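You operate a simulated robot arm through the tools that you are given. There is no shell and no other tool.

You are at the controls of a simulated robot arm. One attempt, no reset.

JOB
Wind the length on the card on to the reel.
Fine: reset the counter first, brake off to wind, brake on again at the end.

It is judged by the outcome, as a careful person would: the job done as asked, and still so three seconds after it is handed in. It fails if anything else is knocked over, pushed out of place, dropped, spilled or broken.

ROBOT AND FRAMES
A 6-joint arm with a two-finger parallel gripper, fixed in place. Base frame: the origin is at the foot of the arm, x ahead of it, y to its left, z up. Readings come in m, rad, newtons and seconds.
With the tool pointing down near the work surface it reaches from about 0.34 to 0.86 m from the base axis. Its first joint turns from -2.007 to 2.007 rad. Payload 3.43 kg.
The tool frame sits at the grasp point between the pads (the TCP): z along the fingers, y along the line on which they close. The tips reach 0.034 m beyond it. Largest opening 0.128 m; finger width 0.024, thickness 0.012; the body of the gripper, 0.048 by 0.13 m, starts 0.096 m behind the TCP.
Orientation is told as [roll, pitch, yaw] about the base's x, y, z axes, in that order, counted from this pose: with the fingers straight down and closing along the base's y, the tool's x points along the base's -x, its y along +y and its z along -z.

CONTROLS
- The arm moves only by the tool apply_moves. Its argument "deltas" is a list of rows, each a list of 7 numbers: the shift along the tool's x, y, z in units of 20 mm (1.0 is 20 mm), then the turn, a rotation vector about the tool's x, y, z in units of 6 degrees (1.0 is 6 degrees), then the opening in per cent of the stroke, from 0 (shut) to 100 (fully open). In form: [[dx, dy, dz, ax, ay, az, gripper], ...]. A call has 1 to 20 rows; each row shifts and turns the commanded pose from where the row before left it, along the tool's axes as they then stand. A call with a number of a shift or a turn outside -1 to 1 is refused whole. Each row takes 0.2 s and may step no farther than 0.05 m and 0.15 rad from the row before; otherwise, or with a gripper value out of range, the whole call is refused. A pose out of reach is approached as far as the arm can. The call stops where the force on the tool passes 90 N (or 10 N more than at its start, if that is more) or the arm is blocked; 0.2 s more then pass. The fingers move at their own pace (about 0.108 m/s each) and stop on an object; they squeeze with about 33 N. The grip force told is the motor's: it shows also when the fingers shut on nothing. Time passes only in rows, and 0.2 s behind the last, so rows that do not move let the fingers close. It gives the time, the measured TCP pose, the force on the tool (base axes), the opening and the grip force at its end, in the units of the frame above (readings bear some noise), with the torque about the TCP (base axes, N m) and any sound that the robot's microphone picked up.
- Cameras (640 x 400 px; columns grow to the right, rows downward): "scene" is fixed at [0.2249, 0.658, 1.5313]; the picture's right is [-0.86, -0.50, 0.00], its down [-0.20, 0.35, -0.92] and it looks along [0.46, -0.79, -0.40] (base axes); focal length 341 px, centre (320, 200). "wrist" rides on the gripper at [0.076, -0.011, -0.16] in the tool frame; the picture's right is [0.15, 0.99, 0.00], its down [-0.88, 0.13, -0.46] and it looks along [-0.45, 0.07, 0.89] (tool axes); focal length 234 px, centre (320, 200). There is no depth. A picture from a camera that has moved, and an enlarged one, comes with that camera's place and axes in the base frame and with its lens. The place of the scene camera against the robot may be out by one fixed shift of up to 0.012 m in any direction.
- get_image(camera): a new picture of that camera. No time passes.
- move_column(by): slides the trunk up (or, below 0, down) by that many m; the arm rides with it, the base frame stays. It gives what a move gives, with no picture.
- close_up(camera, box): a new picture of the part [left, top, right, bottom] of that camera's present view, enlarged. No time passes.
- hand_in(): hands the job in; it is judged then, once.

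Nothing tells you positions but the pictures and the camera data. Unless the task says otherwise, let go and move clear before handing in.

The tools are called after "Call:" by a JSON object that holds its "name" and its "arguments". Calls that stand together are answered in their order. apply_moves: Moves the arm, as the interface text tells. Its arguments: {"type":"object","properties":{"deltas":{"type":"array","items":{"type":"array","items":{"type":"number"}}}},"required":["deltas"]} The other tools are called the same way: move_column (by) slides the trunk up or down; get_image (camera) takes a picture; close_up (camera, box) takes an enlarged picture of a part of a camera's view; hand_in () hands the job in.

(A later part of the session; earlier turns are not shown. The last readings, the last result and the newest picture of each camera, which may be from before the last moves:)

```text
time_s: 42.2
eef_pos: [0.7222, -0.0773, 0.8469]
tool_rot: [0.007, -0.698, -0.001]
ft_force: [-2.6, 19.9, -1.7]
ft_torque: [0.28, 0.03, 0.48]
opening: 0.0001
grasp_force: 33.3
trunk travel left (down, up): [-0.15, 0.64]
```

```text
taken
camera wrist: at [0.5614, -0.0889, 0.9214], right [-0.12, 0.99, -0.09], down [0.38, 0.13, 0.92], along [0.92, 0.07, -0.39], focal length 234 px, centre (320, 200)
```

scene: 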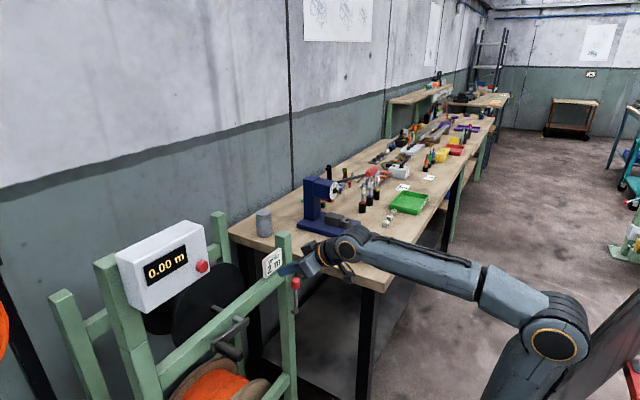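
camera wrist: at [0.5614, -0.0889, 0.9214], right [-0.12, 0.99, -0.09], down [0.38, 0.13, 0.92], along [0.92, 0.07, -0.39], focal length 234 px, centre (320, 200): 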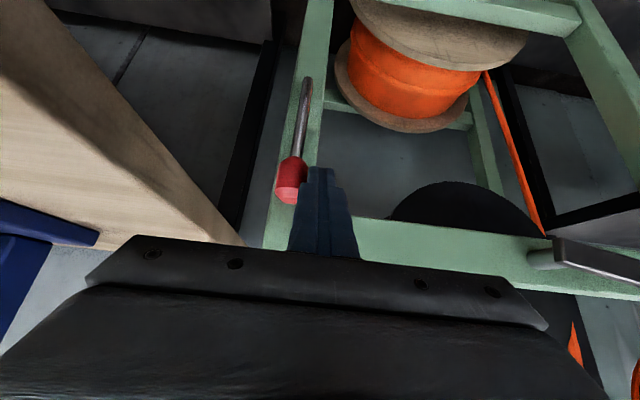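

I felt 20 N with no motion, so the lever seems to be against its stop that way. It may swing toward +y instead. I'll retract, open the fingers to straddle the knob, and come back in.

Call:
{"name": "apply_moves", "arguments": {"deltas": [[0, 0.75, 0, 0, 0, 0, 0], [0.765, 0, -0.644, 0, 0, 0, 0], [0.765, 0, -0.644, 0, 0, 0, 0], [0.765, 0, -0.644, 0, 0, 0, 50], [0, -0.65, 0, 0, 0, 0, 50], [0, -0.65, 0, 0, 0, 0, 50], [0, -0.6, 0, 0, 0, 0, 50], [0, 0, 0, 0, 0, 0, 50], [0, 0, 0, 0, 0, 0, 50]]}}

Call:
{"name": "get_image", "arguments": {"camera": "wrist"}}

```text
time_s: 44.2
eef_pos: [0.6626, -0.1018, 0.8475]
tool_rot: [0.004, -0.699, -0.001]
ft_force: [-0.5, 0.1, 0.1]
ft_torque: [0.01, 0.0, -0.01]
opening: 0.0643
grasp_force: 0.1
trunk travel left (down, up): [-0.15, 0.64]
```

```text
taken
camera wrist: at [0.5013, -0.1135, 0.9215], right [-0.12, 0.99, -0.09], down [0.38, 0.13, 0.92], along [0.92, 0.07, -0.39], focal length 234 px, centre (320, 200)
```

wrist: 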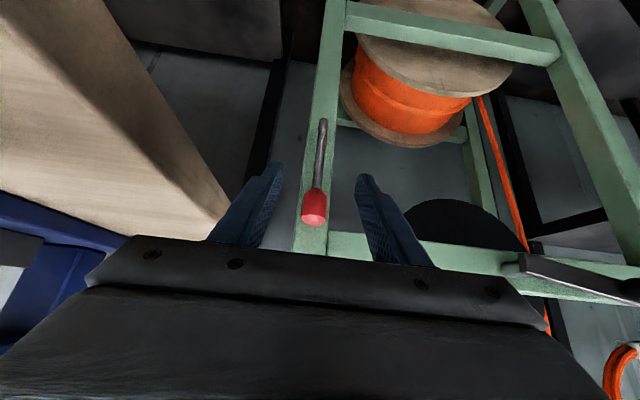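

The fingers are lined up astride the knob. I'll advance until it lies between the pads, then close on it.

Call:
{"name": "apply_moves", "arguments": {"deltas": [[-0.593, 0, 0.499, 0, 0, 0, 50], [-0.593, 0, 0.499, 0, 0, 0, 50], [-0.593, 0, 0.499, 0, 0, 0, 50], [-0.593, 0, 0.499, 0, 0, 0, 50], [0, 0, 0, 0, 0, 0, 50], [0, 0, 0, 0, 0, 0, 20], [0, 0, 0, 0, 0, 0, 20], [0, 0, 0, 0, 0, 0, 20]]}}

Call:
{"name": "get_image", "arguments": {"camera": "wrist"}}

Call:
{"name": "close_up", "arguments": {"camera": "scene", "box": [230, 220, 360, 330]}}

```text
time_s: 46.0
eef_pos: [0.725, -0.1019, 0.8473]
tool_rot: [0.006, -0.7, -0.001]
ft_force: [3.0, 8.1, 1.5]
ft_torque: [0.1, -0.05, 0.14]
opening: 0.0307
grasp_force: 4.3
trunk travel left (down, up): [-0.15, 0.64]
```

```text
taken
camera wrist: at [0.5636, -0.1134, 0.9215], right [-0.12, 0.99, -0.09], down [0.38, 0.13, 0.92], along [0.92, 0.07, -0.39], focal length 234 px, centre (320, 200)
```

wrist: 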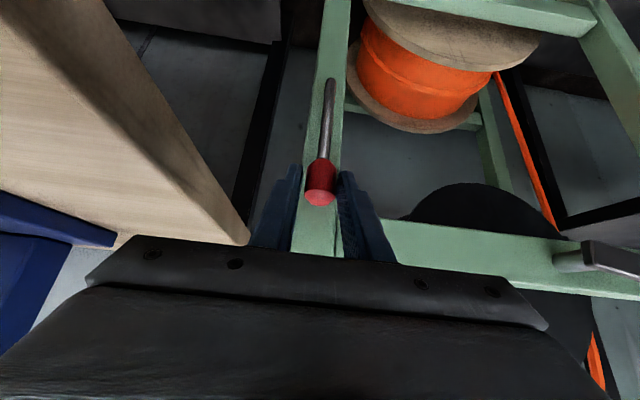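

```text
3.64 times, centred on (295, 275) of scene
camera zoom: at [0.2249, 0.658, 1.5313], right [-0.86, -0.5, 0.0], down [-0.2, 0.35, -0.92], along [0.46, -0.79, -0.4], focal length 1241 px, centre (411, -73)
```

zoom: 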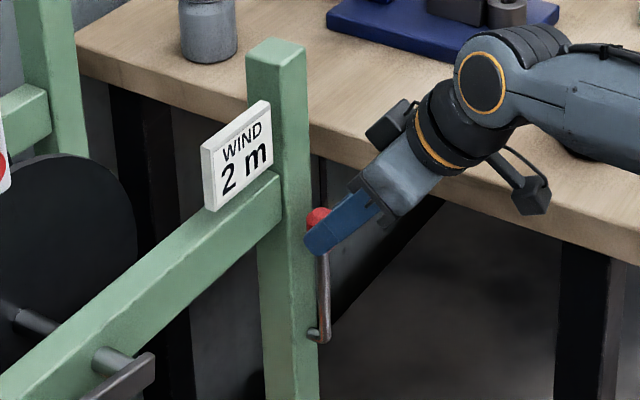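

The knob is held between the pads (opening 31 mm). I'll try moving it toward +y, gently.

Call:
{"name": "apply_moves", "arguments": {"deltas": [[0, 0.2, 0, 0, 0, 0, 24], [0, 0.2, 0, 0, 0, 0, 24], [0, 0.1, 0, 0, 0, 0, 24], [0, 0, 0, 0, 0, 0, 24]]}}

```text
time_s: 47.0
eef_pos: [0.7238, -0.0902, 0.8477]
tool_rot: [0.005, -0.698, 0.0]
ft_force: [0.2, -0.3, 0.9]
ft_torque: [0.05, 0.04, 0.02]
opening: 0.0321
grasp_force: 1.0
trunk travel left (down, up): [-0.15, 0.64]
```

Call:
{"name": "close_up", "arguments": {"camera": "wrist", "box": [240, 60, 420, 250]}}

Call:
{"name": "close_up", "arguments": {"camera": "scene", "box": [230, 220, 360, 330]}}

```text
2.11 times, centred on (330, 155) of wrist
camera zoom: at [0.5633, -0.1036, 0.9215], right [-0.12, 0.99, -0.09], down [0.38, 0.13, 0.92], along [0.92, 0.07, -0.39], focal length 493 px, centre (299, 295)
```

zoom: 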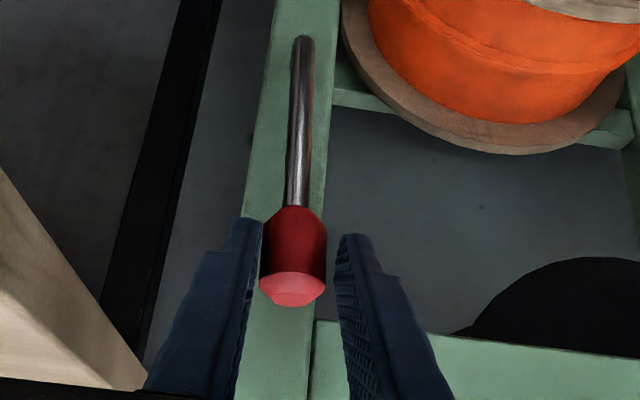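

```text
3.64 times, centred on (295, 275) of scene
camera zoom: at [0.2249, 0.658, 1.5313], right [-0.86, -0.5, 0.0], down [-0.2, 0.35, -0.92], along [0.46, -0.79, -0.4], focal length 1241 px, centre (411, -73)
```

zoom: 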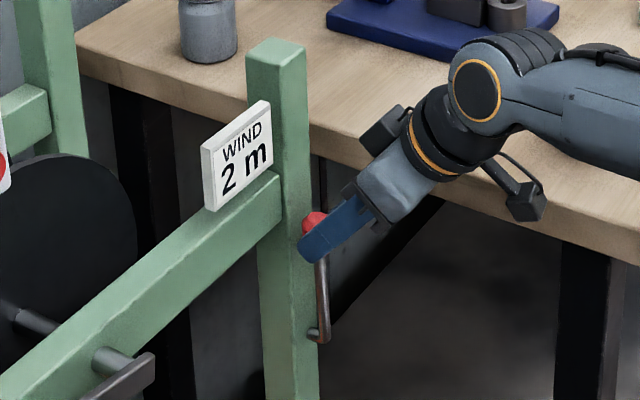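

The lever does move toward +y almost freely. I'll open slightly and keep pushing it along its arc with the -y finger.

Call:
{"name": "apply_moves", "arguments": {"deltas": [[0, 0, 0, 0, 0, 0, 40], [0.054, 0.447, 0.064, 0, 0, 0, 40], [0.054, 0.447, 0.064, 0, 0, 0, 40], [0.054, 0.447, 0.064, 0, 0, 0, 40], [0, 0, 0, 0, 0, 0, 40]]}}

Call:
{"name": "close_up", "arguments": {"camera": "wrist", "box": [240, 60, 420, 250]}}

```text
time_s: 48.2
eef_pos: [0.7233, -0.0648, 0.8439]
tool_rot: [0.004, -0.7, 0.0]
ft_force: [-0.9, -0.9, 0.6]
ft_torque: [-0.04, 0.0, -0.07]
opening: 0.0516
grasp_force: 0.2
trunk travel left (down, up): [-0.15, 0.64]
```

```text
2.11 times, centred on (330, 155) of wrist
camera zoom: at [0.5634, -0.0767, 0.9163], right [-0.12, 0.99, -0.09], down [0.38, 0.13, 0.92], along [0.92, 0.07, -0.39], focal length 493 px, centre (299, 295)
```

zoom: 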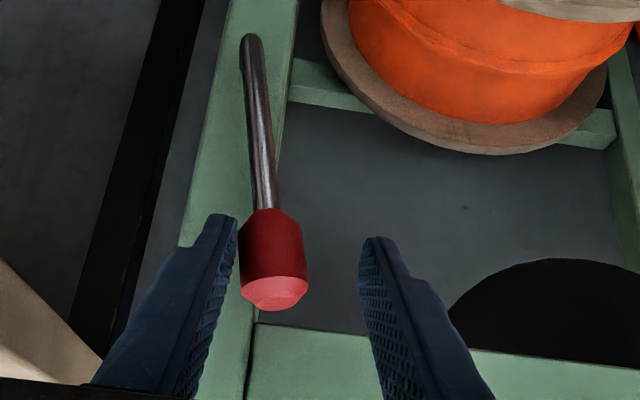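

It is turning smoothly. I'll follow the arc further.

Call:
{"name": "apply_moves", "arguments": {"deltas": [[0.2, 0.72, 0.243, 0, 0, 0, 40], [0.2, 0.72, 0.243, 0, 0, 0, 40], [0, 0, 0, 0, 0, 0, 40]]}}

Call:
{"name": "close_up", "arguments": {"camera": "wrist", "box": [240, 60, 420, 250]}}

```text
time_s: 49.0
eef_pos: [0.7241, -0.0358, 0.8295]
tool_rot: [0.007, -0.701, 0.001]
ft_force: [-0.9, -0.8, 0.4]
ft_torque: [-0.05, 0.03, -0.04]
opening: 0.0515
grasp_force: 0.4
trunk travel left (down, up): [-0.15, 0.64]
```

```text
2.11 times, centred on (330, 155) of wrist
camera zoom: at [0.5639, -0.0478, 0.9036], right [-0.12, 0.99, -0.09], down [0.38, 0.13, 0.92], along [0.92, 0.07, -0.39], focal length 493 px, centre (299, 295)
```

zoom: 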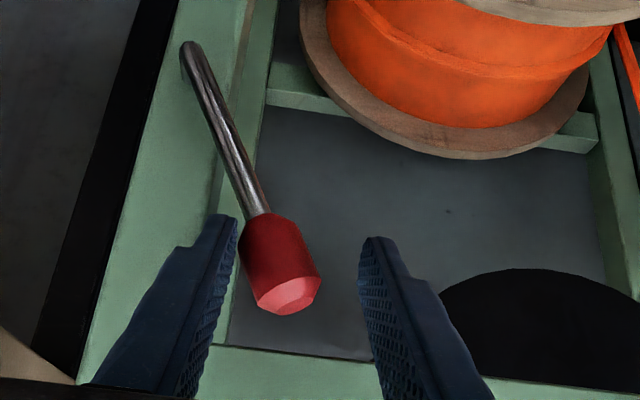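

Call:
{"name": "apply_moves", "arguments": {"deltas": [[0.32, 0.62, 0.38, 0, 0, 0, 40], [0.32, 0.62, 0.38, 0, 0, 0, 40], [0, 0, 0, 0, 0, 0, 40]]}}

Call:
{"name": "close_up", "arguments": {"camera": "wrist", "box": [240, 60, 420, 250]}}

```text
time_s: 49.8
eef_pos: [0.7244, -0.0112, 0.8097]
tool_rot: [0.004, -0.698, 0.0]
ft_force: [0.0, -0.9, -1.2]
ft_torque: [0.0, 0.03, -0.05]
opening: 0.0514
grasp_force: 0.5
trunk travel left (down, up): [-0.15, 0.64]
```

```text
2.11 times, centred on (330, 155) of wrist
camera zoom: at [0.5635, -0.023, 0.884], right [-0.12, 0.99, -0.09], down [0.38, 0.13, 0.92], along [0.92, 0.07, -0.39], focal length 493 px, centre (299, 295)
```

zoom: 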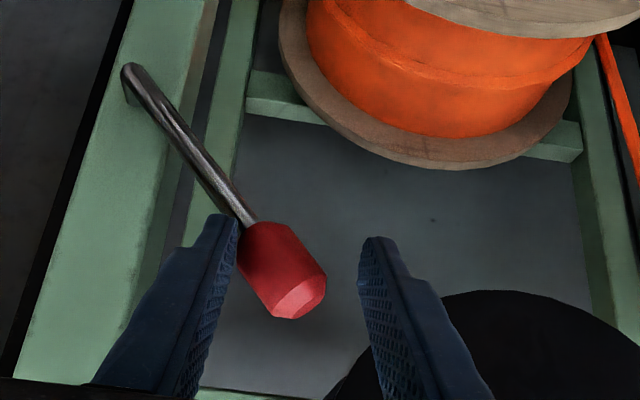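

Call:
{"name": "apply_moves", "arguments": {"deltas": [[0.4, 0.5, 0.5, 0, 0, 0, 40], [0.4, 0.5, 0.5, 0, 0, 0, 40], [0, 0, 0, 0, 0, 0, 40]]}}

Call:
{"name": "close_up", "arguments": {"camera": "wrist", "box": [240, 60, 420, 250]}}

```text
time_s: 50.6
eef_pos: [0.7234, 0.0087, 0.7842]
tool_rot: [0.005, -0.698, 0.0]
ft_force: [0.0, -0.7, -0.2]
ft_torque: [-0.01, 0.02, -0.01]
opening: 0.0512
grasp_force: 0.1
trunk travel left (down, up): [-0.15, 0.64]
```

```text
2.11 times, centred on (330, 155) of wrist
camera zoom: at [0.563, -0.0028, 0.8579], right [-0.12, 0.99, -0.09], down [0.38, 0.13, 0.92], along [0.92, 0.07, -0.39], focal length 493 px, centre (299, 295)
```

zoom: 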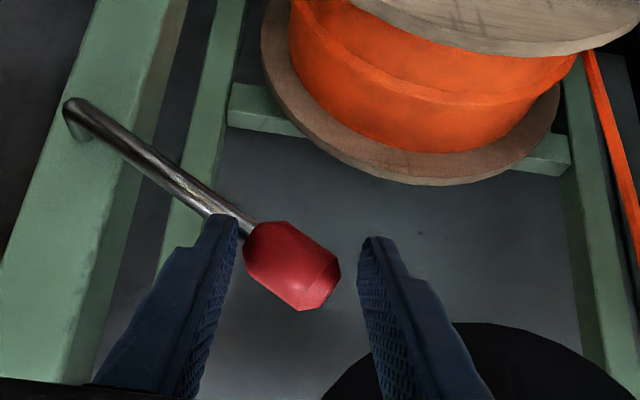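

The lever has swung to about 60° and still moves freely. I'll lift out, close the fingers and press it down from above to find its end stop.

Call:
{"name": "apply_moves", "arguments": {"deltas": [[-0.5, 0, -0.7, 0, 0, 0, 40], [-0.5, 0, -0.7, 0, 0, 0, 40], [-0.5, 0, -0.7, 0, 0, 0, 0], [-0.5, 0, -0.7, 0, 0, 0, 0], [0, 0, 0, 0, 0, 0, 0], [0, 0, 0, 0, 0, 0, 0]]}}

Call:
{"name": "get_image", "arguments": {"camera": "wrist"}}

```text
time_s: 52.0
eef_pos: [0.7196, 0.0085, 0.8537]
tool_rot: [0.005, -0.7, -0.001]
ft_force: [0.4, -0.1, 1.1]
ft_torque: [-0.01, -0.02, 0.0]
opening: 0.0
grasp_force: 32.8
trunk travel left (down, up): [-0.15, 0.64]
```

```text
taken
camera wrist: at [0.5583, -0.003, 0.9279], right [-0.12, 0.99, -0.09], down [0.38, 0.13, 0.92], along [0.92, 0.07, -0.39], focal length 234 px, centre (320, 200)
```

wrist: 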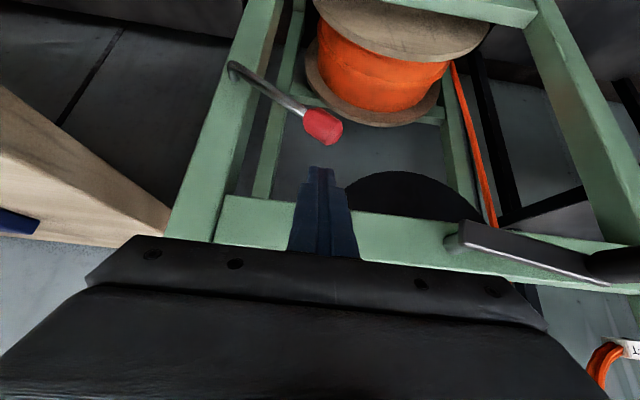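

Call:
{"name": "apply_moves", "arguments": {"deltas": [[0.42, 0, 0.54, 0, 0, 0, 0], [0.42, 0, 0.54, 0, 0, 0, 0], [0.42, 0, 0.54, 0, 0, 0, 0], [0.42, 0, 0.54, 0, 0, 0, 0], [0.3, 0.1, 0.36, 0, 0, 0, 0], [0.3, 0.1, 0.36, 0, 0, 0, 0], [0, 0, 0, 0, 0, 0, 0]]}}

Call:
{"name": "get_image", "arguments": {"camera": "wrist"}}

```text
time_s: 53.2
eef_pos: [0.7202, 0.0106, 0.8071]
tool_rot: [0.007, -0.73, -0.003]
ft_force: [-65.9, 11.2, 38.1]
ft_torque: [0.51, 1.22, 0.54]
opening: 0.0
grasp_force: 32.5
trunk travel left (down, up): [-0.15, 0.64]
stopped in row 6: the force on the tool passed its limit at 101 N (the readings are from after the stop); the commanded pose is now the measured one
```

```text
taken
camera wrist: at [0.5572, -0.0009, 0.8751], right [-0.11, 0.99, -0.09], down [0.35, 0.12, 0.93], along [0.93, 0.07, -0.36], focal length 234 px, centre (320, 200)
```

wrist: 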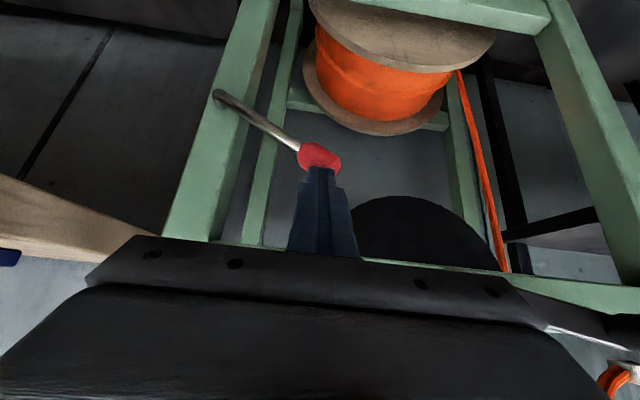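

I pressed too far: the lever is against a stop at about 60° and the force limit stopped me. I'll back off straight up at once and check that nothing moved.

Call:
{"name": "apply_moves", "arguments": {"deltas": [[-0.32, 0, -0.38, 0, 0, 0, 0], [0.3, 0, -0.7, 0, 0.28, 0, 0], [0.1, 0, -0.9, 0, 0, 0, 0], [0.1, 0, -0.9, 0, 0, 0, 0], [0, 0, 0, 0, 0, 0, 0]]}}

Call:
{"name": "get_image", "arguments": {"camera": "wrist"}}

Call:
{"name": "get_image", "arguments": {"camera": "scene"}}

```text
time_s: 54.4
eef_pos: [0.685, 0.0099, 0.843]
tool_rot: [0.007, -0.697, -0.003]
ft_force: [-0.3, 0.5, 0.3]
ft_torque: [0.05, 0.01, 0.04]
opening: 0.0
grasp_force: 33.1
trunk travel left (down, up): [-0.15, 0.64]
```

```text
taken
camera wrist: at [0.5235, -0.0018, 0.9173], right [-0.11, 0.99, -0.09], down [0.38, 0.13, 0.91], along [0.92, 0.07, -0.39], focal length 234 px, centre (320, 200)
```

wrist: 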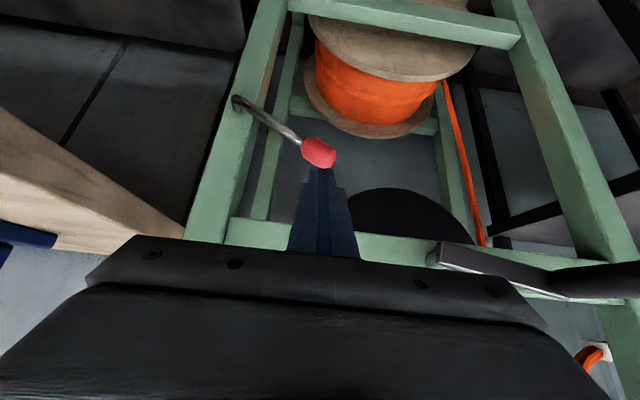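

```text
taken
```

scene: 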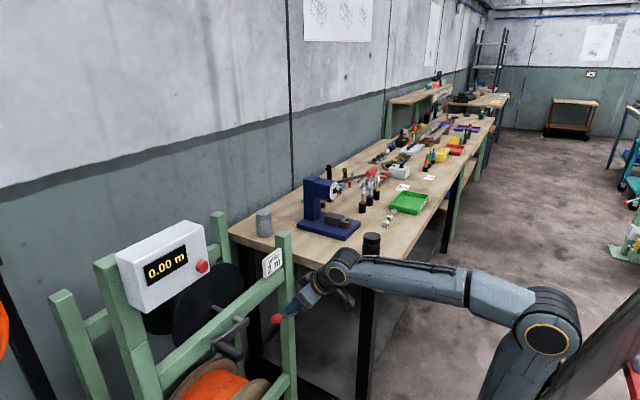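

Nothing shifted: the stand, card and bench items are where they were. The lever now rests at about 60°, off the upright position, so I take the brake to be off. Next I'll go over to the crank handle with the fingers open, approaching from above.

Call:
{"name": "apply_moves", "arguments": {"deltas": [[-0.592, 0, -0.704, 0, 0, 0, 0], [-0.592, 0, -0.704, 0, 0, 0, 0], [-0.592, 0, -0.704, 0, 0, 0, 0], [-0.592, 0, -0.704, 0, 0, 0, 0], [-0.592, 0, -0.704, 0, 0, 0, 0], [-0.592, 0, -0.704, 0, 0, 0, 0], [-0.592, 0, -0.704, 0, 0, 0, 0], [-0.592, 0, -0.704, 0, 0, 0, 0], [0, 0.98, 0, 0, 0, 0, 50], [0, 0.98, 0, 0, 0, 0, 50], [0, 0.98, 0, 0, 0, 0, 50], [0, 0.98, 0, 0, 0, 0, 50], [0, 0.98, 0, 0, 0, 0, 50], [0, 0.98, 0, 0, 0, 0, 50], [0, 0.98, 0, 0, 0, 0, 50], [0, 0.98, 0, 0, 0, 0, 50], [0, 0, 0, 0, 0, 0, 50]]}}

Call:
{"name": "get_image", "arguments": {"camera": "wrist"}}

```text
time_s: 58.0
eef_pos: [0.6824, 0.1663, 0.9912]
tool_rot: [0.008, -0.698, -0.002]
ft_force: [1.2, -0.7, 0.7]
ft_torque: [0.01, 0.06, 0.01]
opening: 0.0639
grasp_force: 0.0
trunk travel left (down, up): [-0.15, 0.64]
```

```text
taken
camera wrist: at [0.5226, 0.1552, 1.0656], right [-0.11, 0.99, -0.09], down [0.38, 0.13, 0.92], along [0.92, 0.07, -0.39], focal length 234 px, centre (320, 200)
```

wrist: 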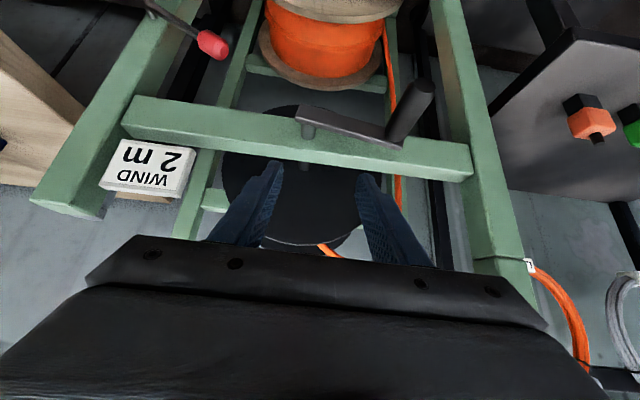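

Call:
{"name": "close_up", "arguments": {"camera": "wrist", "box": [280, 70, 460, 180]}}

```text
3.56 times, centred on (370, 125) of wrist
camera zoom: at [0.5226, 0.1552, 1.0656], right [-0.11, 0.99, -0.09], down [0.38, 0.13, 0.92], along [0.92, 0.07, -0.39], focal length 833 px, centre (142, 467)
```

zoom: 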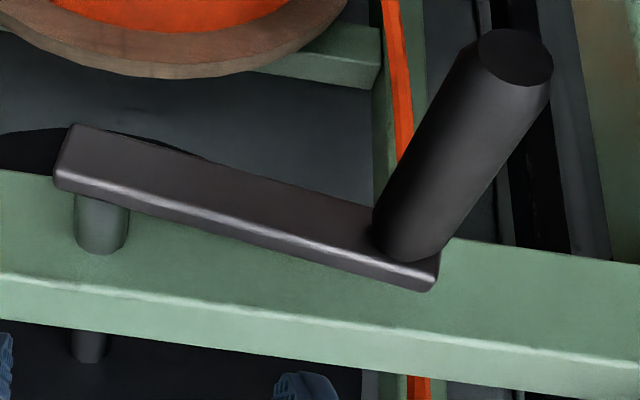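

Handle axis: y≈0.2465, z≈0.886, x 0.66–0.73. Crank centre: about y≈0.149, z≈0.878, radius ≈0.099. I'll move over the handle and descend astride it.

Call:
{"name": "apply_moves", "arguments": {"deltas": [[0, 1, 0, 0, 0, 0, 50], [0, 1, 0, 0, 0, 0, 50], [0, 1, 0, 0, 0, 0, 50], [0, 1, 0, 0, 0, 0, 50], [-0.23, 0, 0.19, 0, 0, 0, 50], [0.565, 0, 0.671, 0, 0, 0, 50], [0.565, 0, 0.671, 0, 0, 0, 50], [0.565, 0, 0.671, 0, 0, 0, 50], [0.565, 0, 0.671, 0, 0, 0, 50], [0, 0, 0, 0, 0, 0, 50]]}}

Call:
{"name": "get_image", "arguments": {"camera": "wrist"}}

Call:
{"name": "close_up", "arguments": {"camera": "scene", "box": [170, 260, 320, 380]}}

```text
time_s: 60.2
eef_pos: [0.69, 0.2456, 0.9203]
tool_rot: [0.009, -0.696, -0.003]
ft_force: [-1.0, 0.1, 0.1]
ft_torque: [0.0, -0.01, 0.0]
opening: 0.0637
grasp_force: 0.0
trunk travel left (down, up): [-0.15, 0.64]
```

```text
taken
camera wrist: at [0.5291, 0.2345, 0.995], right [-0.11, 0.99, -0.09], down [0.38, 0.13, 0.92], along [0.92, 0.07, -0.39], focal length 234 px, centre (320, 200)
```

wrist: 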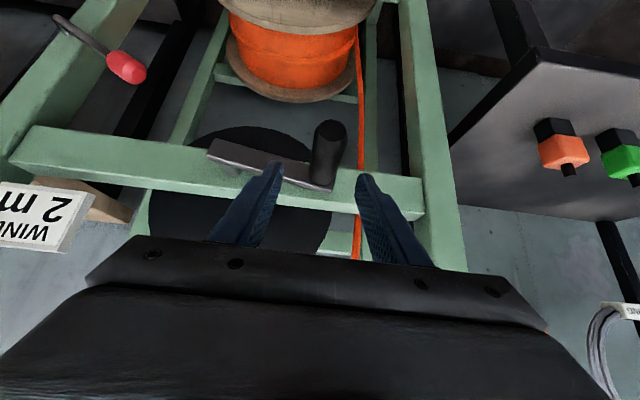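

```text
3.33 times, centred on (245, 320) of scene
camera zoom: at [0.2249, 0.658, 1.5313], right [-0.86, -0.5, 0.0], down [-0.2, 0.35, -0.92], along [0.46, -0.79, -0.4], focal length 1138 px, centre (570, -200)
```

zoom: 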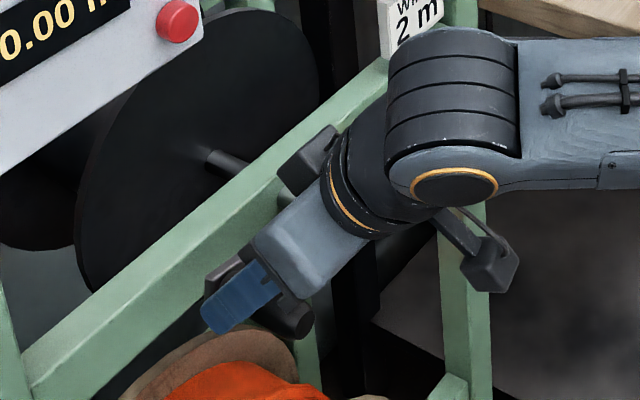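

The handle lies between the open fingers. I'll go down the last 34 mm and close on it.

Call:
{"name": "apply_moves", "arguments": {"deltas": [[0.547, 0, 0.65, 0, 0, 0, 50], [0.547, 0, 0.65, 0, 0, 0, 50], [0, 0, 0, 0, 0, 0, 50], [0, 0, 0, 0, 0, 0, 0], [0, 0, 0, 0, 0, 0, 0], [0, 0, 0, 0, 0, 0, 0]]}}

Call:
{"name": "get_image", "arguments": {"camera": "wrist"}}

```text
time_s: 61.6
eef_pos: [0.6883, 0.2485, 0.8862]
tool_rot: [0.01, -0.698, -0.004]
ft_force: [2.8, 23.7, 1.4]
ft_torque: [0.33, -0.04, -0.82]
opening: 0.0256
grasp_force: 45.4
trunk travel left (down, up): [-0.15, 0.64]
```

```text
taken
camera wrist: at [0.5281, 0.2367, 0.9612], right [-0.11, 0.99, -0.09], down [0.38, 0.12, 0.92], along [0.92, 0.07, -0.39], focal length 234 px, centre (320, 200)
```

wrist: 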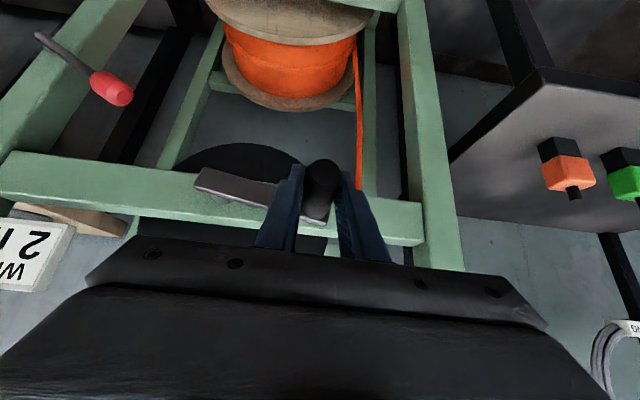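

The handle is gripped (26 mm), with a side force of 24 N because I'm about 3 mm off in y. I'll correct that and try a small upward crank, watching the counter and the force.

Call:
{"name": "apply_moves", "arguments": {"deltas": [[0, 0.12, 0, 0, 0, 0, 0], [-0.322, 0, -0.382, 0, 0, 0, 0], [-0.322, -0.03, -0.382, 0, 0, 0, 0], [0, 0, 0, 0, 0, 0, 0]]}}

Call:
{"name": "close_up", "arguments": {"camera": "scene", "box": [100, 210, 320, 380]}}

```text
time_s: 62.6
eef_pos: [0.6889, 0.245, 0.9051]
tool_rot: [0.0, -0.691, -0.004]
ft_force: [-22.3, -29.3, -18.0]
ft_torque: [0.13, 0.17, 1.09]
opening: 0.0256
grasp_force: 45.1
trunk travel left (down, up): [-0.15, 0.64]
```

```text
2.35 times, centred on (210, 295) of scene
camera zoom: at [0.2249, 0.658, 1.5313], right [-0.86, -0.5, 0.0], down [-0.2, 0.35, -0.92], along [0.46, -0.79, -0.4], focal length 803 px, centre (579, -24)
```

zoom: 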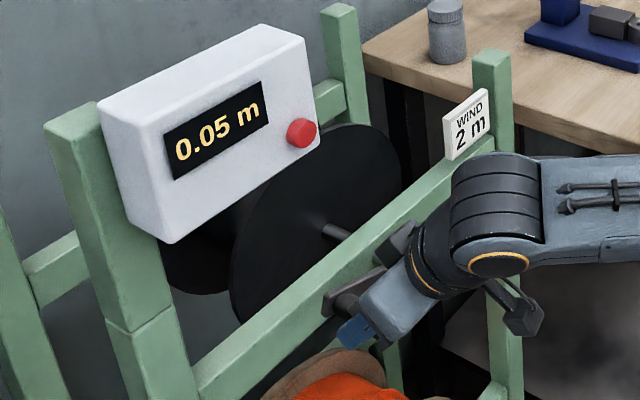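

Turning upward winds: the counter went to 0.05 m, so the brake is off and the direction is right. Two points on the arc fit a crank centre at (y 0.1485, z 0.8776) with radius 0.100 m, at about 1.6 m per turn. I'll continue along that circle to 45° and check.

Call:
{"name": "apply_moves", "arguments": {"deltas": [[-0.436, -0.413, -0.519, 0, 0, 0, 0], [-0.485, -0.436, -0.578, 0, 0, 0, 0], [-0.429, -0.56, -0.512, 0, 0, 0, 0], [0, 0, 0, 0, 0, 0, 0]]}}

Call:
{"name": "close_up", "arguments": {"camera": "scene", "box": [100, 210, 320, 380]}}

Call:
{"name": "get_image", "arguments": {"camera": "wrist"}}

```text
time_s: 63.6
eef_pos: [0.6886, 0.2201, 0.9483]
tool_rot: [0.008, -0.697, -0.003]
ft_force: [-13.4, 0.8, -12.1]
ft_torque: [0.67, 1.26, -0.35]
opening: 0.0259
grasp_force: 45.1
trunk travel left (down, up): [-0.15, 0.64]
```

```text
2.35 times, centred on (210, 295) of scene
camera zoom: at [0.2249, 0.658, 1.5313], right [-0.86, -0.5, 0.0], down [-0.2, 0.35, -0.92], along [0.46, -0.79, -0.4], focal length 803 px, centre (579, -24)
```

zoom: 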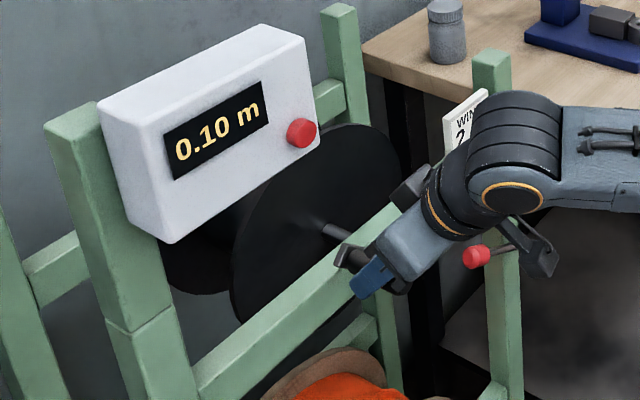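

```text
taken
camera wrist: at [0.5288, 0.2081, 1.0231], right [-0.11, 0.99, -0.09], down [0.38, 0.13, 0.92], along [0.92, 0.07, -0.39], focal length 234 px, centre (320, 200)
```

wrist: 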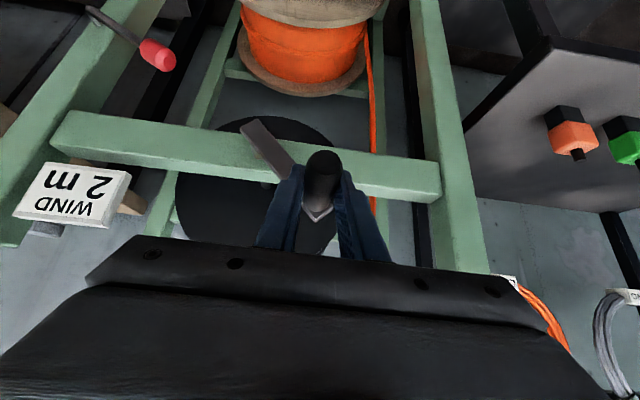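

The forces are small, the fit is good and the counter reads 0.10 m. I'll continue over the top to 105°.

Call:
{"name": "apply_moves", "arguments": {"deltas": [[-0.36, -0.668, -0.429, 0, 0, 0, 0], [-0.28, -0.755, -0.334, 0, 0, 0, 0], [-0.192, -0.819, -0.228, 0, 0, 0, 0], [-0.097, -0.858, -0.116, 0, 0, 0, 0], [0, -0.872, 0, 0, 0, 0, 0], [0.097, -0.858, 0.116, 0, 0, 0, 0], [0, 0, 0, 0, 0, 0, 0]]}}

Call:
{"name": "close_up", "arguments": {"camera": "scene", "box": [100, 210, 320, 380]}}

Call:
{"name": "get_image", "arguments": {"camera": "wrist"}}

```text
time_s: 65.2
eef_pos: [0.6901, 0.123, 0.9742]
tool_rot: [0.006, -0.696, -0.003]
ft_force: [0.5, 8.3, 10.6]
ft_torque: [0.76, 0.91, -0.72]
opening: 0.0257
grasp_force: 45.4
trunk travel left (down, up): [-0.15, 0.64]
```

```text
2.35 times, centred on (210, 295) of scene
camera zoom: at [0.2249, 0.658, 1.5313], right [-0.86, -0.5, 0.0], down [-0.2, 0.35, -0.92], along [0.46, -0.79, -0.4], focal length 803 px, centre (579, -24)
```

zoom: 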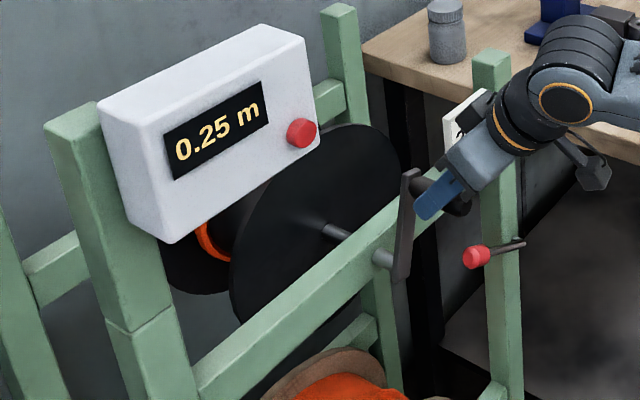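

```text
taken
camera wrist: at [0.5292, 0.1115, 1.0487], right [-0.11, 0.99, -0.09], down [0.38, 0.13, 0.91], along [0.92, 0.07, -0.39], focal length 234 px, centre (320, 200)
```

wrist: 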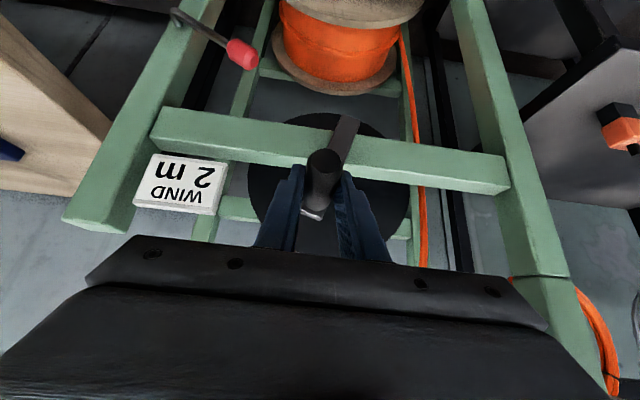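

0.25 m at 105°, with low forces. The display seems to step in 0.05 m, at about 0.9 m per turn. I'll continue down the far side to 185°.

Call:
{"name": "apply_moves", "arguments": {"deltas": [[0.192, -0.819, 0.228, 0, 0, 0, 0], [0.28, -0.755, 0.334, 0, 0, 0, 0], [0.36, -0.668, 0.429, 0, 0, 0, 0], [0.429, -0.56, 0.512, 0, 0, 0, 0], [0.485, -0.436, 0.578, 0, 0, 0, 0], [0.526, -0.298, 0.627, 0, 0, 0, 0], [0.551, -0.151, 0.657, 0, 0, 0, 0], [0.56, 0, 0.668, 0, 0, 0, 0], [0, 0, 0, 0, 0, 0, 0]]}}

Call:
{"name": "close_up", "arguments": {"camera": "scene", "box": [100, 210, 320, 380]}}

Call:
{"name": "get_image", "arguments": {"camera": "wrist"}}

```text
time_s: 67.2
eef_pos: [0.6905, 0.0508, 0.8683]
tool_rot: [0.004, -0.697, -0.003]
ft_force: [13.0, 10.5, 5.5]
ft_torque: [0.33, -0.18, -1.56]
opening: 0.0255
grasp_force: 45.0
trunk travel left (down, up): [-0.15, 0.64]
```

```text
2.35 times, centred on (210, 295) of scene
camera zoom: at [0.2249, 0.658, 1.5313], right [-0.86, -0.5, 0.0], down [-0.2, 0.35, -0.92], along [0.46, -0.79, -0.4], focal length 803 px, centre (579, -24)
```

zoom: 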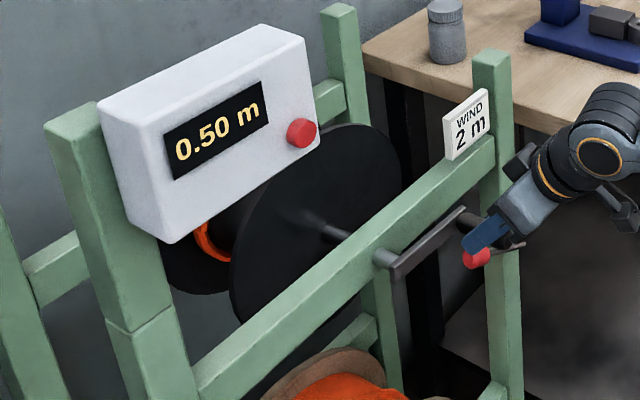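

```text
taken
camera wrist: at [0.5291, 0.0387, 0.9426], right [-0.11, 0.99, -0.09], down [0.38, 0.13, 0.91], along [0.92, 0.07, -0.39], focal length 234 px, centre (320, 200)
```

wrist: 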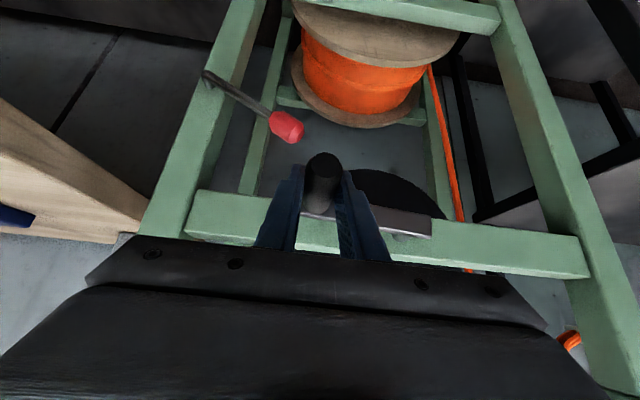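

0.50 m at 185°, so roughly 0.97 m per turn. I'll continue through the lower part to 245° and check the reach.

Call:
{"name": "apply_moves", "arguments": {"deltas": [[0.551, 0.151, 0.657, 0, 0, 0, 0], [0.526, 0.298, 0.627, 0, 0, 0, 0], [0.485, 0.436, 0.578, 0, 0, 0, 0], [0.429, 0.56, 0.512, 0, 0, 0, 0], [0.36, 0.668, 0.429, 0, 0, 0, 0], [0.28, 0.755, 0.334, 0, 0, 0, 0], [0, 0, 0, 0, 0, 0, 0]]}}

Call:
{"name": "close_up", "arguments": {"camera": "scene", "box": [100, 210, 320, 380]}}

Call:
{"name": "get_image", "arguments": {"camera": "wrist"}}

```text
time_s: 68.8
eef_pos: [0.6877, 0.1069, 0.7801]
tool_rot: [0.004, -0.682, -0.002]
ft_force: [17.3, -28.7, -58.9]
ft_torque: [0.24, 0.05, 0.58]
opening: 0.0254
grasp_force: 45.2
trunk travel left (down, up): [-0.15, 0.64]
```

```text
2.35 times, centred on (210, 295) of scene
camera zoom: at [0.2249, 0.658, 1.5313], right [-0.86, -0.5, 0.0], down [-0.2, 0.35, -0.92], along [0.46, -0.79, -0.4], focal length 803 px, centre (579, -24)
```

zoom: 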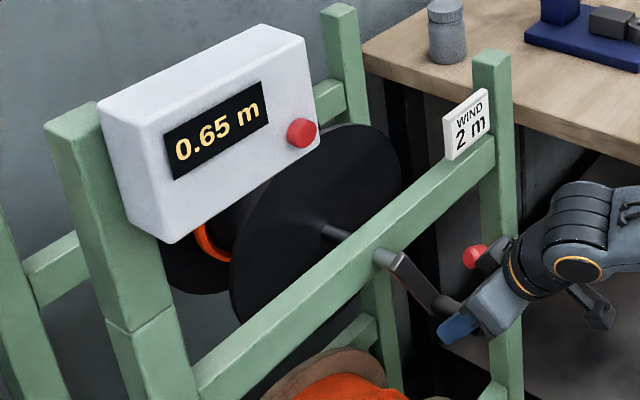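

```text
taken
camera wrist: at [0.5291, 0.0957, 0.8563], right [-0.11, 0.99, -0.09], down [0.4, 0.13, 0.91], along [0.91, 0.07, -0.41], focal length 234 px, centre (320, 200)
```

wrist: 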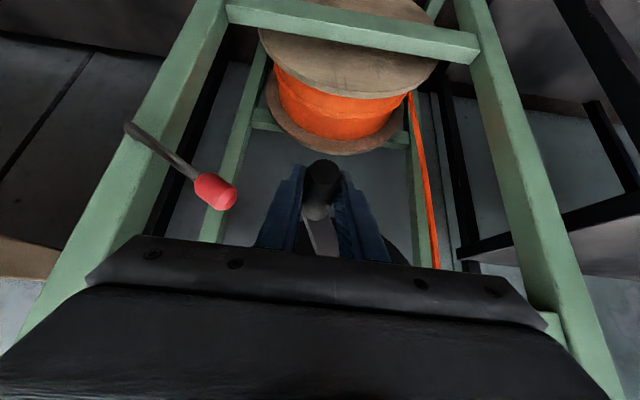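

At 245° there is a 59 N pull: the handle has rolled a little between the pads as it turns. I'll open slightly and re-grip to release the strain.

Call:
{"name": "apply_moves", "arguments": {"deltas": [[0, 0, 0, 0, 0, 0, 28], [0, 0, 0, 0, 0, 0, 28], [0, 0, 0, 0, 0, 0, 28]]}}

Call:
{"name": "close_up", "arguments": {"camera": "scene", "box": [100, 210, 320, 380]}}

Call:
{"name": "get_image", "arguments": {"camera": "wrist"}}

```text
time_s: 69.6
eef_pos: [0.6907, 0.107, 0.7876]
tool_rot: [0.007, -0.698, -0.003]
ft_force: [0.2, -0.3, 0.3]
ft_torque: [-0.01, -0.02, -0.03]
opening: 0.0357
grasp_force: 0.1
trunk travel left (down, up): [-0.15, 0.64]
```

```text
2.35 times, centred on (210, 295) of scene
camera zoom: at [0.2249, 0.658, 1.5313], right [-0.86, -0.5, 0.0], down [-0.2, 0.35, -0.92], along [0.46, -0.79, -0.4], focal length 803 px, centre (579, -24)
```

zoom: 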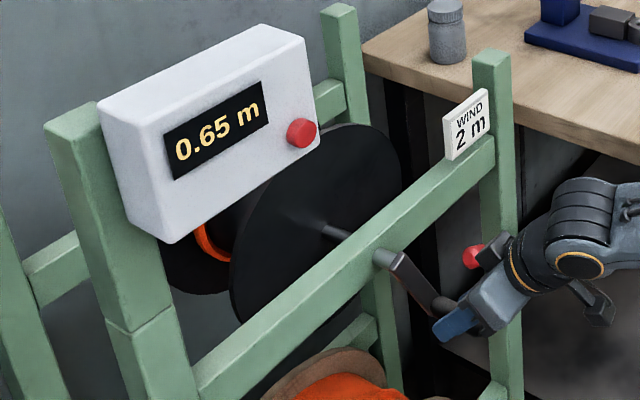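

```text
taken
camera wrist: at [0.5288, 0.0958, 0.862], right [-0.11, 0.99, -0.09], down [0.38, 0.13, 0.92], along [0.92, 0.07, -0.39], focal length 234 px, centre (320, 200)
```

wrist: 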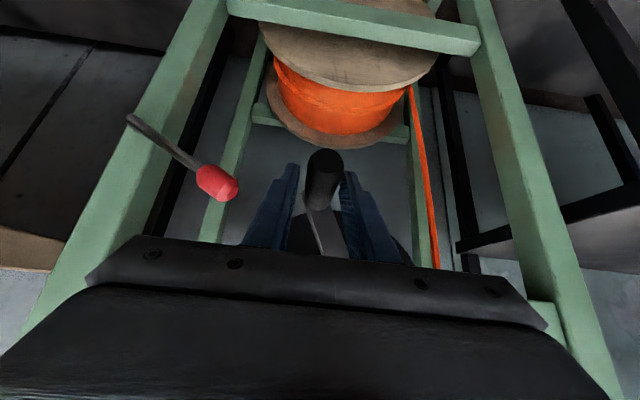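

Call:
{"name": "close_up", "arguments": {"camera": "wrist", "box": [260, 120, 390, 260]}}

```text
2.86 times, centred on (325, 190) of wrist
camera zoom: at [0.5288, 0.0958, 0.862], right [-0.11, 0.99, -0.09], down [0.38, 0.13, 0.92], along [0.92, 0.07, -0.39], focal length 669 px, centre (306, 229)
```

zoom: 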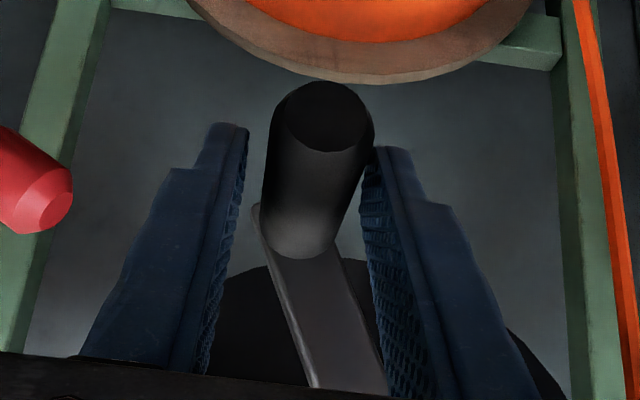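

Re-measuring the handle in all the frames gives a better centre of (y 0.148, z 0.868) with R≈0.0995 m, and about 1.0 m per turn. The crank stayed put when released. I'll lower the TCP 10 mm on to the handle, re-grip, and go on to 286°.

Call:
{"name": "apply_moves", "arguments": {"deltas": [[0.305, 0.02, 0.364, 0, 0, 0, 28], [0, 0, 0, 0, 0, 0, 28], [0, 0, 0, 0, 0, 0, 0], [0, 0, 0, 0, 0, 0, 0], [0.181, 0.82, 0.216, 0, 0, 0, 0], [0.087, 0.857, 0.104, 0, 0, 0, 0], [-0.01, 0.867, -0.011, 0, 0, 0, 0], [-0.106, 0.851, -0.126, 0, 0, 0, 0], [0, 0, 0, 0, 0, 0, 0]]}}

Call:
{"name": "close_up", "arguments": {"camera": "scene", "box": [100, 210, 320, 380]}}

Call:
{"name": "close_up", "arguments": {"camera": "wrist", "box": [260, 120, 390, 260]}}

```text
time_s: 71.6
eef_pos: [0.6888, 0.1772, 0.7717]
tool_rot: [0.007, -0.696, -0.004]
ft_force: [-5.5, -6.6, -10.0]
ft_torque: [0.58, 0.98, -1.0]
opening: 0.0255
grasp_force: 44.4
trunk travel left (down, up): [-0.15, 0.64]
```

```text
2.35 times, centred on (210, 295) of scene
camera zoom: at [0.2249, 0.658, 1.5313], right [-0.86, -0.5, 0.0], down [-0.2, 0.35, -0.92], along [0.46, -0.79, -0.4], focal length 803 px, centre (579, -24)
```

zoom: 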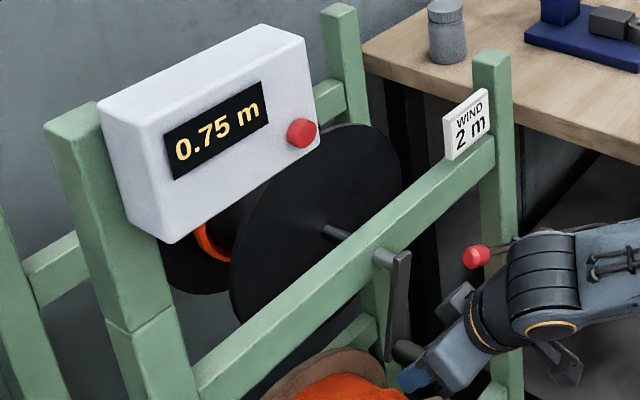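

```text
2.86 times, centred on (325, 190) of wrist
camera zoom: at [0.5287, 0.1648, 0.8475], right [-0.11, 0.99, -0.09], down [0.39, 0.13, 0.91], along [0.92, 0.07, -0.4], focal length 669 px, centre (306, 229)
```

zoom: 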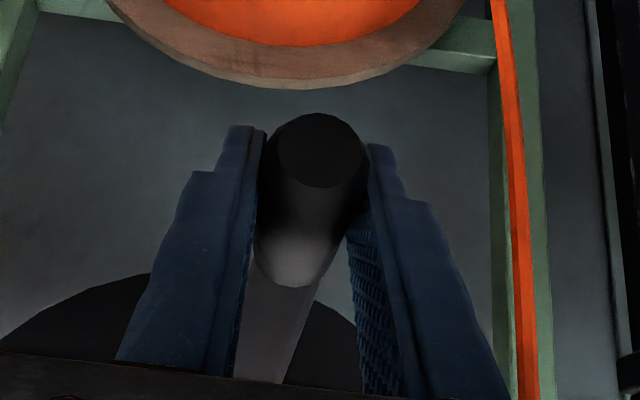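

0.75 m at 286°, with small forces. I'll continue up to 356°.

Call:
{"name": "apply_moves", "arguments": {"deltas": [[-0.2, 0.81, -0.238, 0, 0, 0, 0], [-0.287, 0.743, -0.342, 0, 0, 0, 0], [-0.366, 0.654, -0.436, 0, 0, 0, 0], [-0.433, 0.546, -0.516, 0, 0, 0, 0], [-0.488, 0.42, -0.581, 0, 0, 0, 0], [-0.527, 0.282, -0.628, 0, 0, 0, 0], [-0.551, 0.136, -0.656, 0, 0, 0, 0], [0, 0, 0, 0, 0, 0, 0]]}}

Call:
{"name": "close_up", "arguments": {"camera": "scene", "box": [100, 210, 320, 380]}}

Call:
{"name": "close_up", "arguments": {"camera": "wrist", "box": [260, 120, 390, 260]}}

```text
time_s: 73.4
eef_pos: [0.6896, 0.2481, 0.8619]
tool_rot: [0.007, -0.697, -0.001]
ft_force: [-0.3, 12.4, -9.3]
ft_torque: [0.51, 0.47, -0.52]
opening: 0.0253
grasp_force: 45.2
trunk travel left (down, up): [-0.15, 0.64]
```

```text
2.35 times, centred on (210, 295) of scene
camera zoom: at [0.2249, 0.658, 1.5313], right [-0.86, -0.5, 0.0], down [-0.2, 0.35, -0.92], along [0.46, -0.79, -0.4], focal length 803 px, centre (579, -24)
```

zoom: 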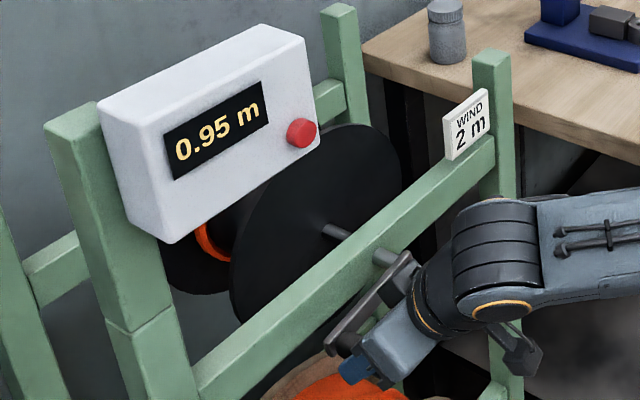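

```text
2.86 times, centred on (325, 190) of wrist
camera zoom: at [0.5289, 0.2369, 0.9363], right [-0.12, 0.99, -0.09], down [0.38, 0.13, 0.92], along [0.92, 0.07, -0.39], focal length 669 px, centre (306, 229)
```

zoom: 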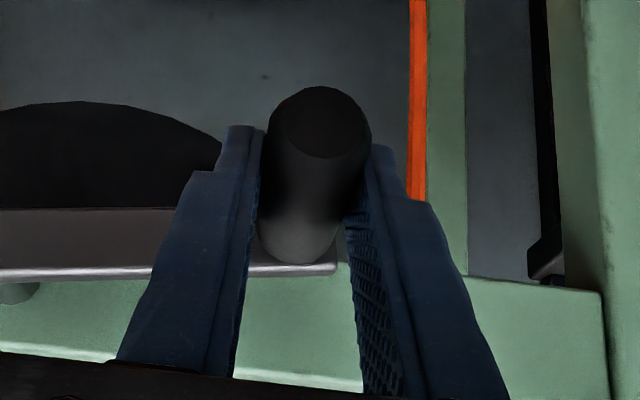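

0.95 m after almost one turn, confirming about 1.0 m per turn. The handle has crept about 9 mm in the grip again, so I'll re-grip on it and carry on into the second lap, to 41°.

Call:
{"name": "apply_moves", "arguments": {"deltas": [[0, 0, 0, 0, 0, 0, 28], [0.26, -0.04, 0.31, 0, 0, 0, 28], [0, 0, 0, 0, 0, 0, 28], [0, 0, 0, 0, 0, 0, 0], [0, 0, 0, 0, 0, 0, 0], [-0.556, 0.061, -0.663, 0, 0, 0, 0], [-0.555, -0.091, -0.661, 0, 0, 0, 0], [-0.536, -0.239, -0.639, 0, 0, 0, 0], [-0.501, -0.38, -0.597, 0, 0, 0, 0], [-0.451, -0.51, -0.538, 0, 0, 0, 0], [0, 0, 0, 0, 0, 0, 0]]}}

Call:
{"name": "close_up", "arguments": {"camera": "scene", "box": [100, 210, 320, 380]}}

Call:
{"name": "close_up", "arguments": {"camera": "wrist", "box": [260, 120, 390, 260]}}

```text
time_s: 75.8
eef_pos: [0.688, 0.229, 0.9411]
tool_rot: [0.018, -0.712, -0.003]
ft_force: [2.9, 66.9, 45.2]
ft_torque: [1.32, -0.09, -0.6]
opening: 0.0258
grasp_force: 45.1
trunk travel left (down, up): [-0.15, 0.64]
```

```text
2.35 times, centred on (210, 295) of scene
camera zoom: at [0.2249, 0.658, 1.5313], right [-0.86, -0.5, 0.0], down [-0.2, 0.35, -0.92], along [0.46, -0.79, -0.4], focal length 803 px, centre (579, -24)
```

zoom: 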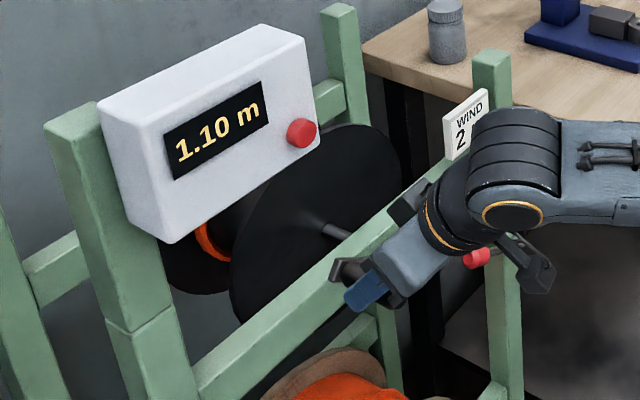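

```text
2.86 times, centred on (325, 190) of wrist
camera zoom: at [0.5276, 0.2149, 1.012], right [-0.12, 0.99, -0.08], down [0.37, 0.12, 0.92], along [0.92, 0.08, -0.38], focal length 669 px, centre (306, 229)
```

zoom: 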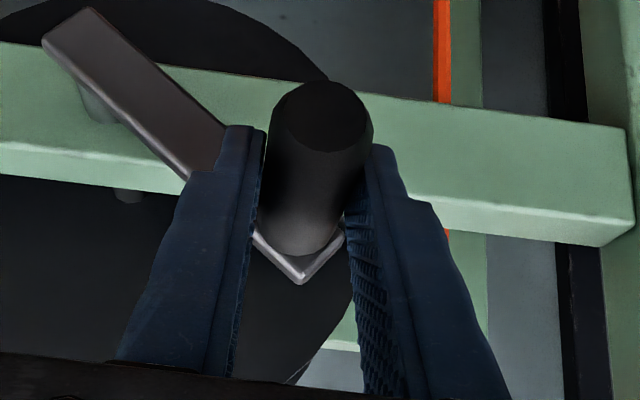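

1.10 m now. The rolling of the handle between tight pads drives the tool off the circle (up to 80 N), so I'll re-grip centred on the handle with a much lighter squeeze and try 30° at a time.

Call:
{"name": "apply_moves", "arguments": {"deltas": [[0, 0, 0, 0, 0, 0, 28], [0.186, 0.235, 0.222, 0, 0, 0, 28], [0, 0, 0, 0, 0, 0, 28], [0, 0, 0, 0, 0, 0, 19], [0, 0, 0, 0, 0, 0, 19], [-0.417, -0.577, -0.496, 0, 0, 0, 19], [-0.345, -0.681, -0.411, 0, 0, 0, 19], [-0.264, -0.763, -0.315, 0, 0, 0, 19], [0, 0, 0, 0, 0, 0, 19]]}}

Call:
{"name": "close_up", "arguments": {"camera": "scene", "box": [100, 210, 320, 380]}}

Call:
{"name": "close_up", "arguments": {"camera": "wrist", "box": [260, 120, 390, 260]}}

```text
time_s: 77.8
eef_pos: [0.6903, 0.187, 0.9594]
tool_rot: [0.004, -0.692, -0.004]
ft_force: [-2.8, 1.6, 0.6]
ft_torque: [-0.01, -0.06, 0.02]
opening: 0.0261
grasp_force: 1.0
trunk travel left (down, up): [-0.15, 0.64]
```

```text
2.35 times, centred on (210, 295) of scene
camera zoom: at [0.2249, 0.658, 1.5313], right [-0.86, -0.5, 0.0], down [-0.2, 0.35, -0.92], along [0.46, -0.79, -0.4], focal length 803 px, centre (579, -24)
```

zoom: 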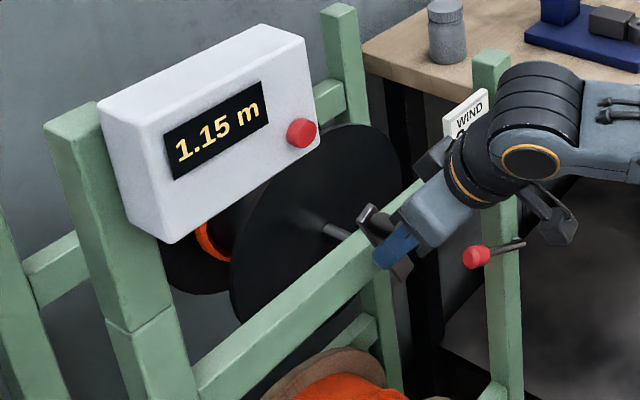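

```text
2.86 times, centred on (325, 190) of wrist
camera zoom: at [0.529, 0.1753, 1.034], right [-0.11, 0.99, -0.09], down [0.39, 0.13, 0.91], along [0.92, 0.07, -0.4], focal length 669 px, centre (306, 229)
```

zoom: 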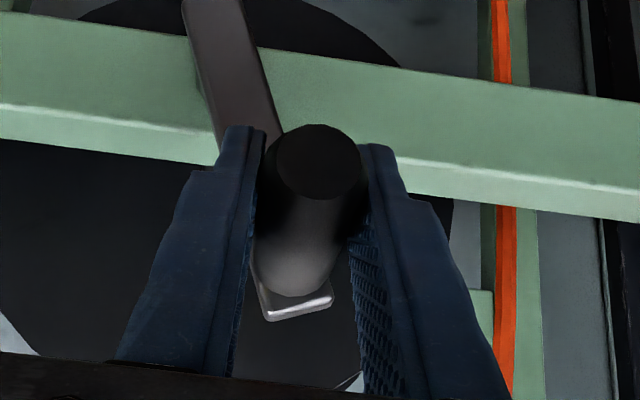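

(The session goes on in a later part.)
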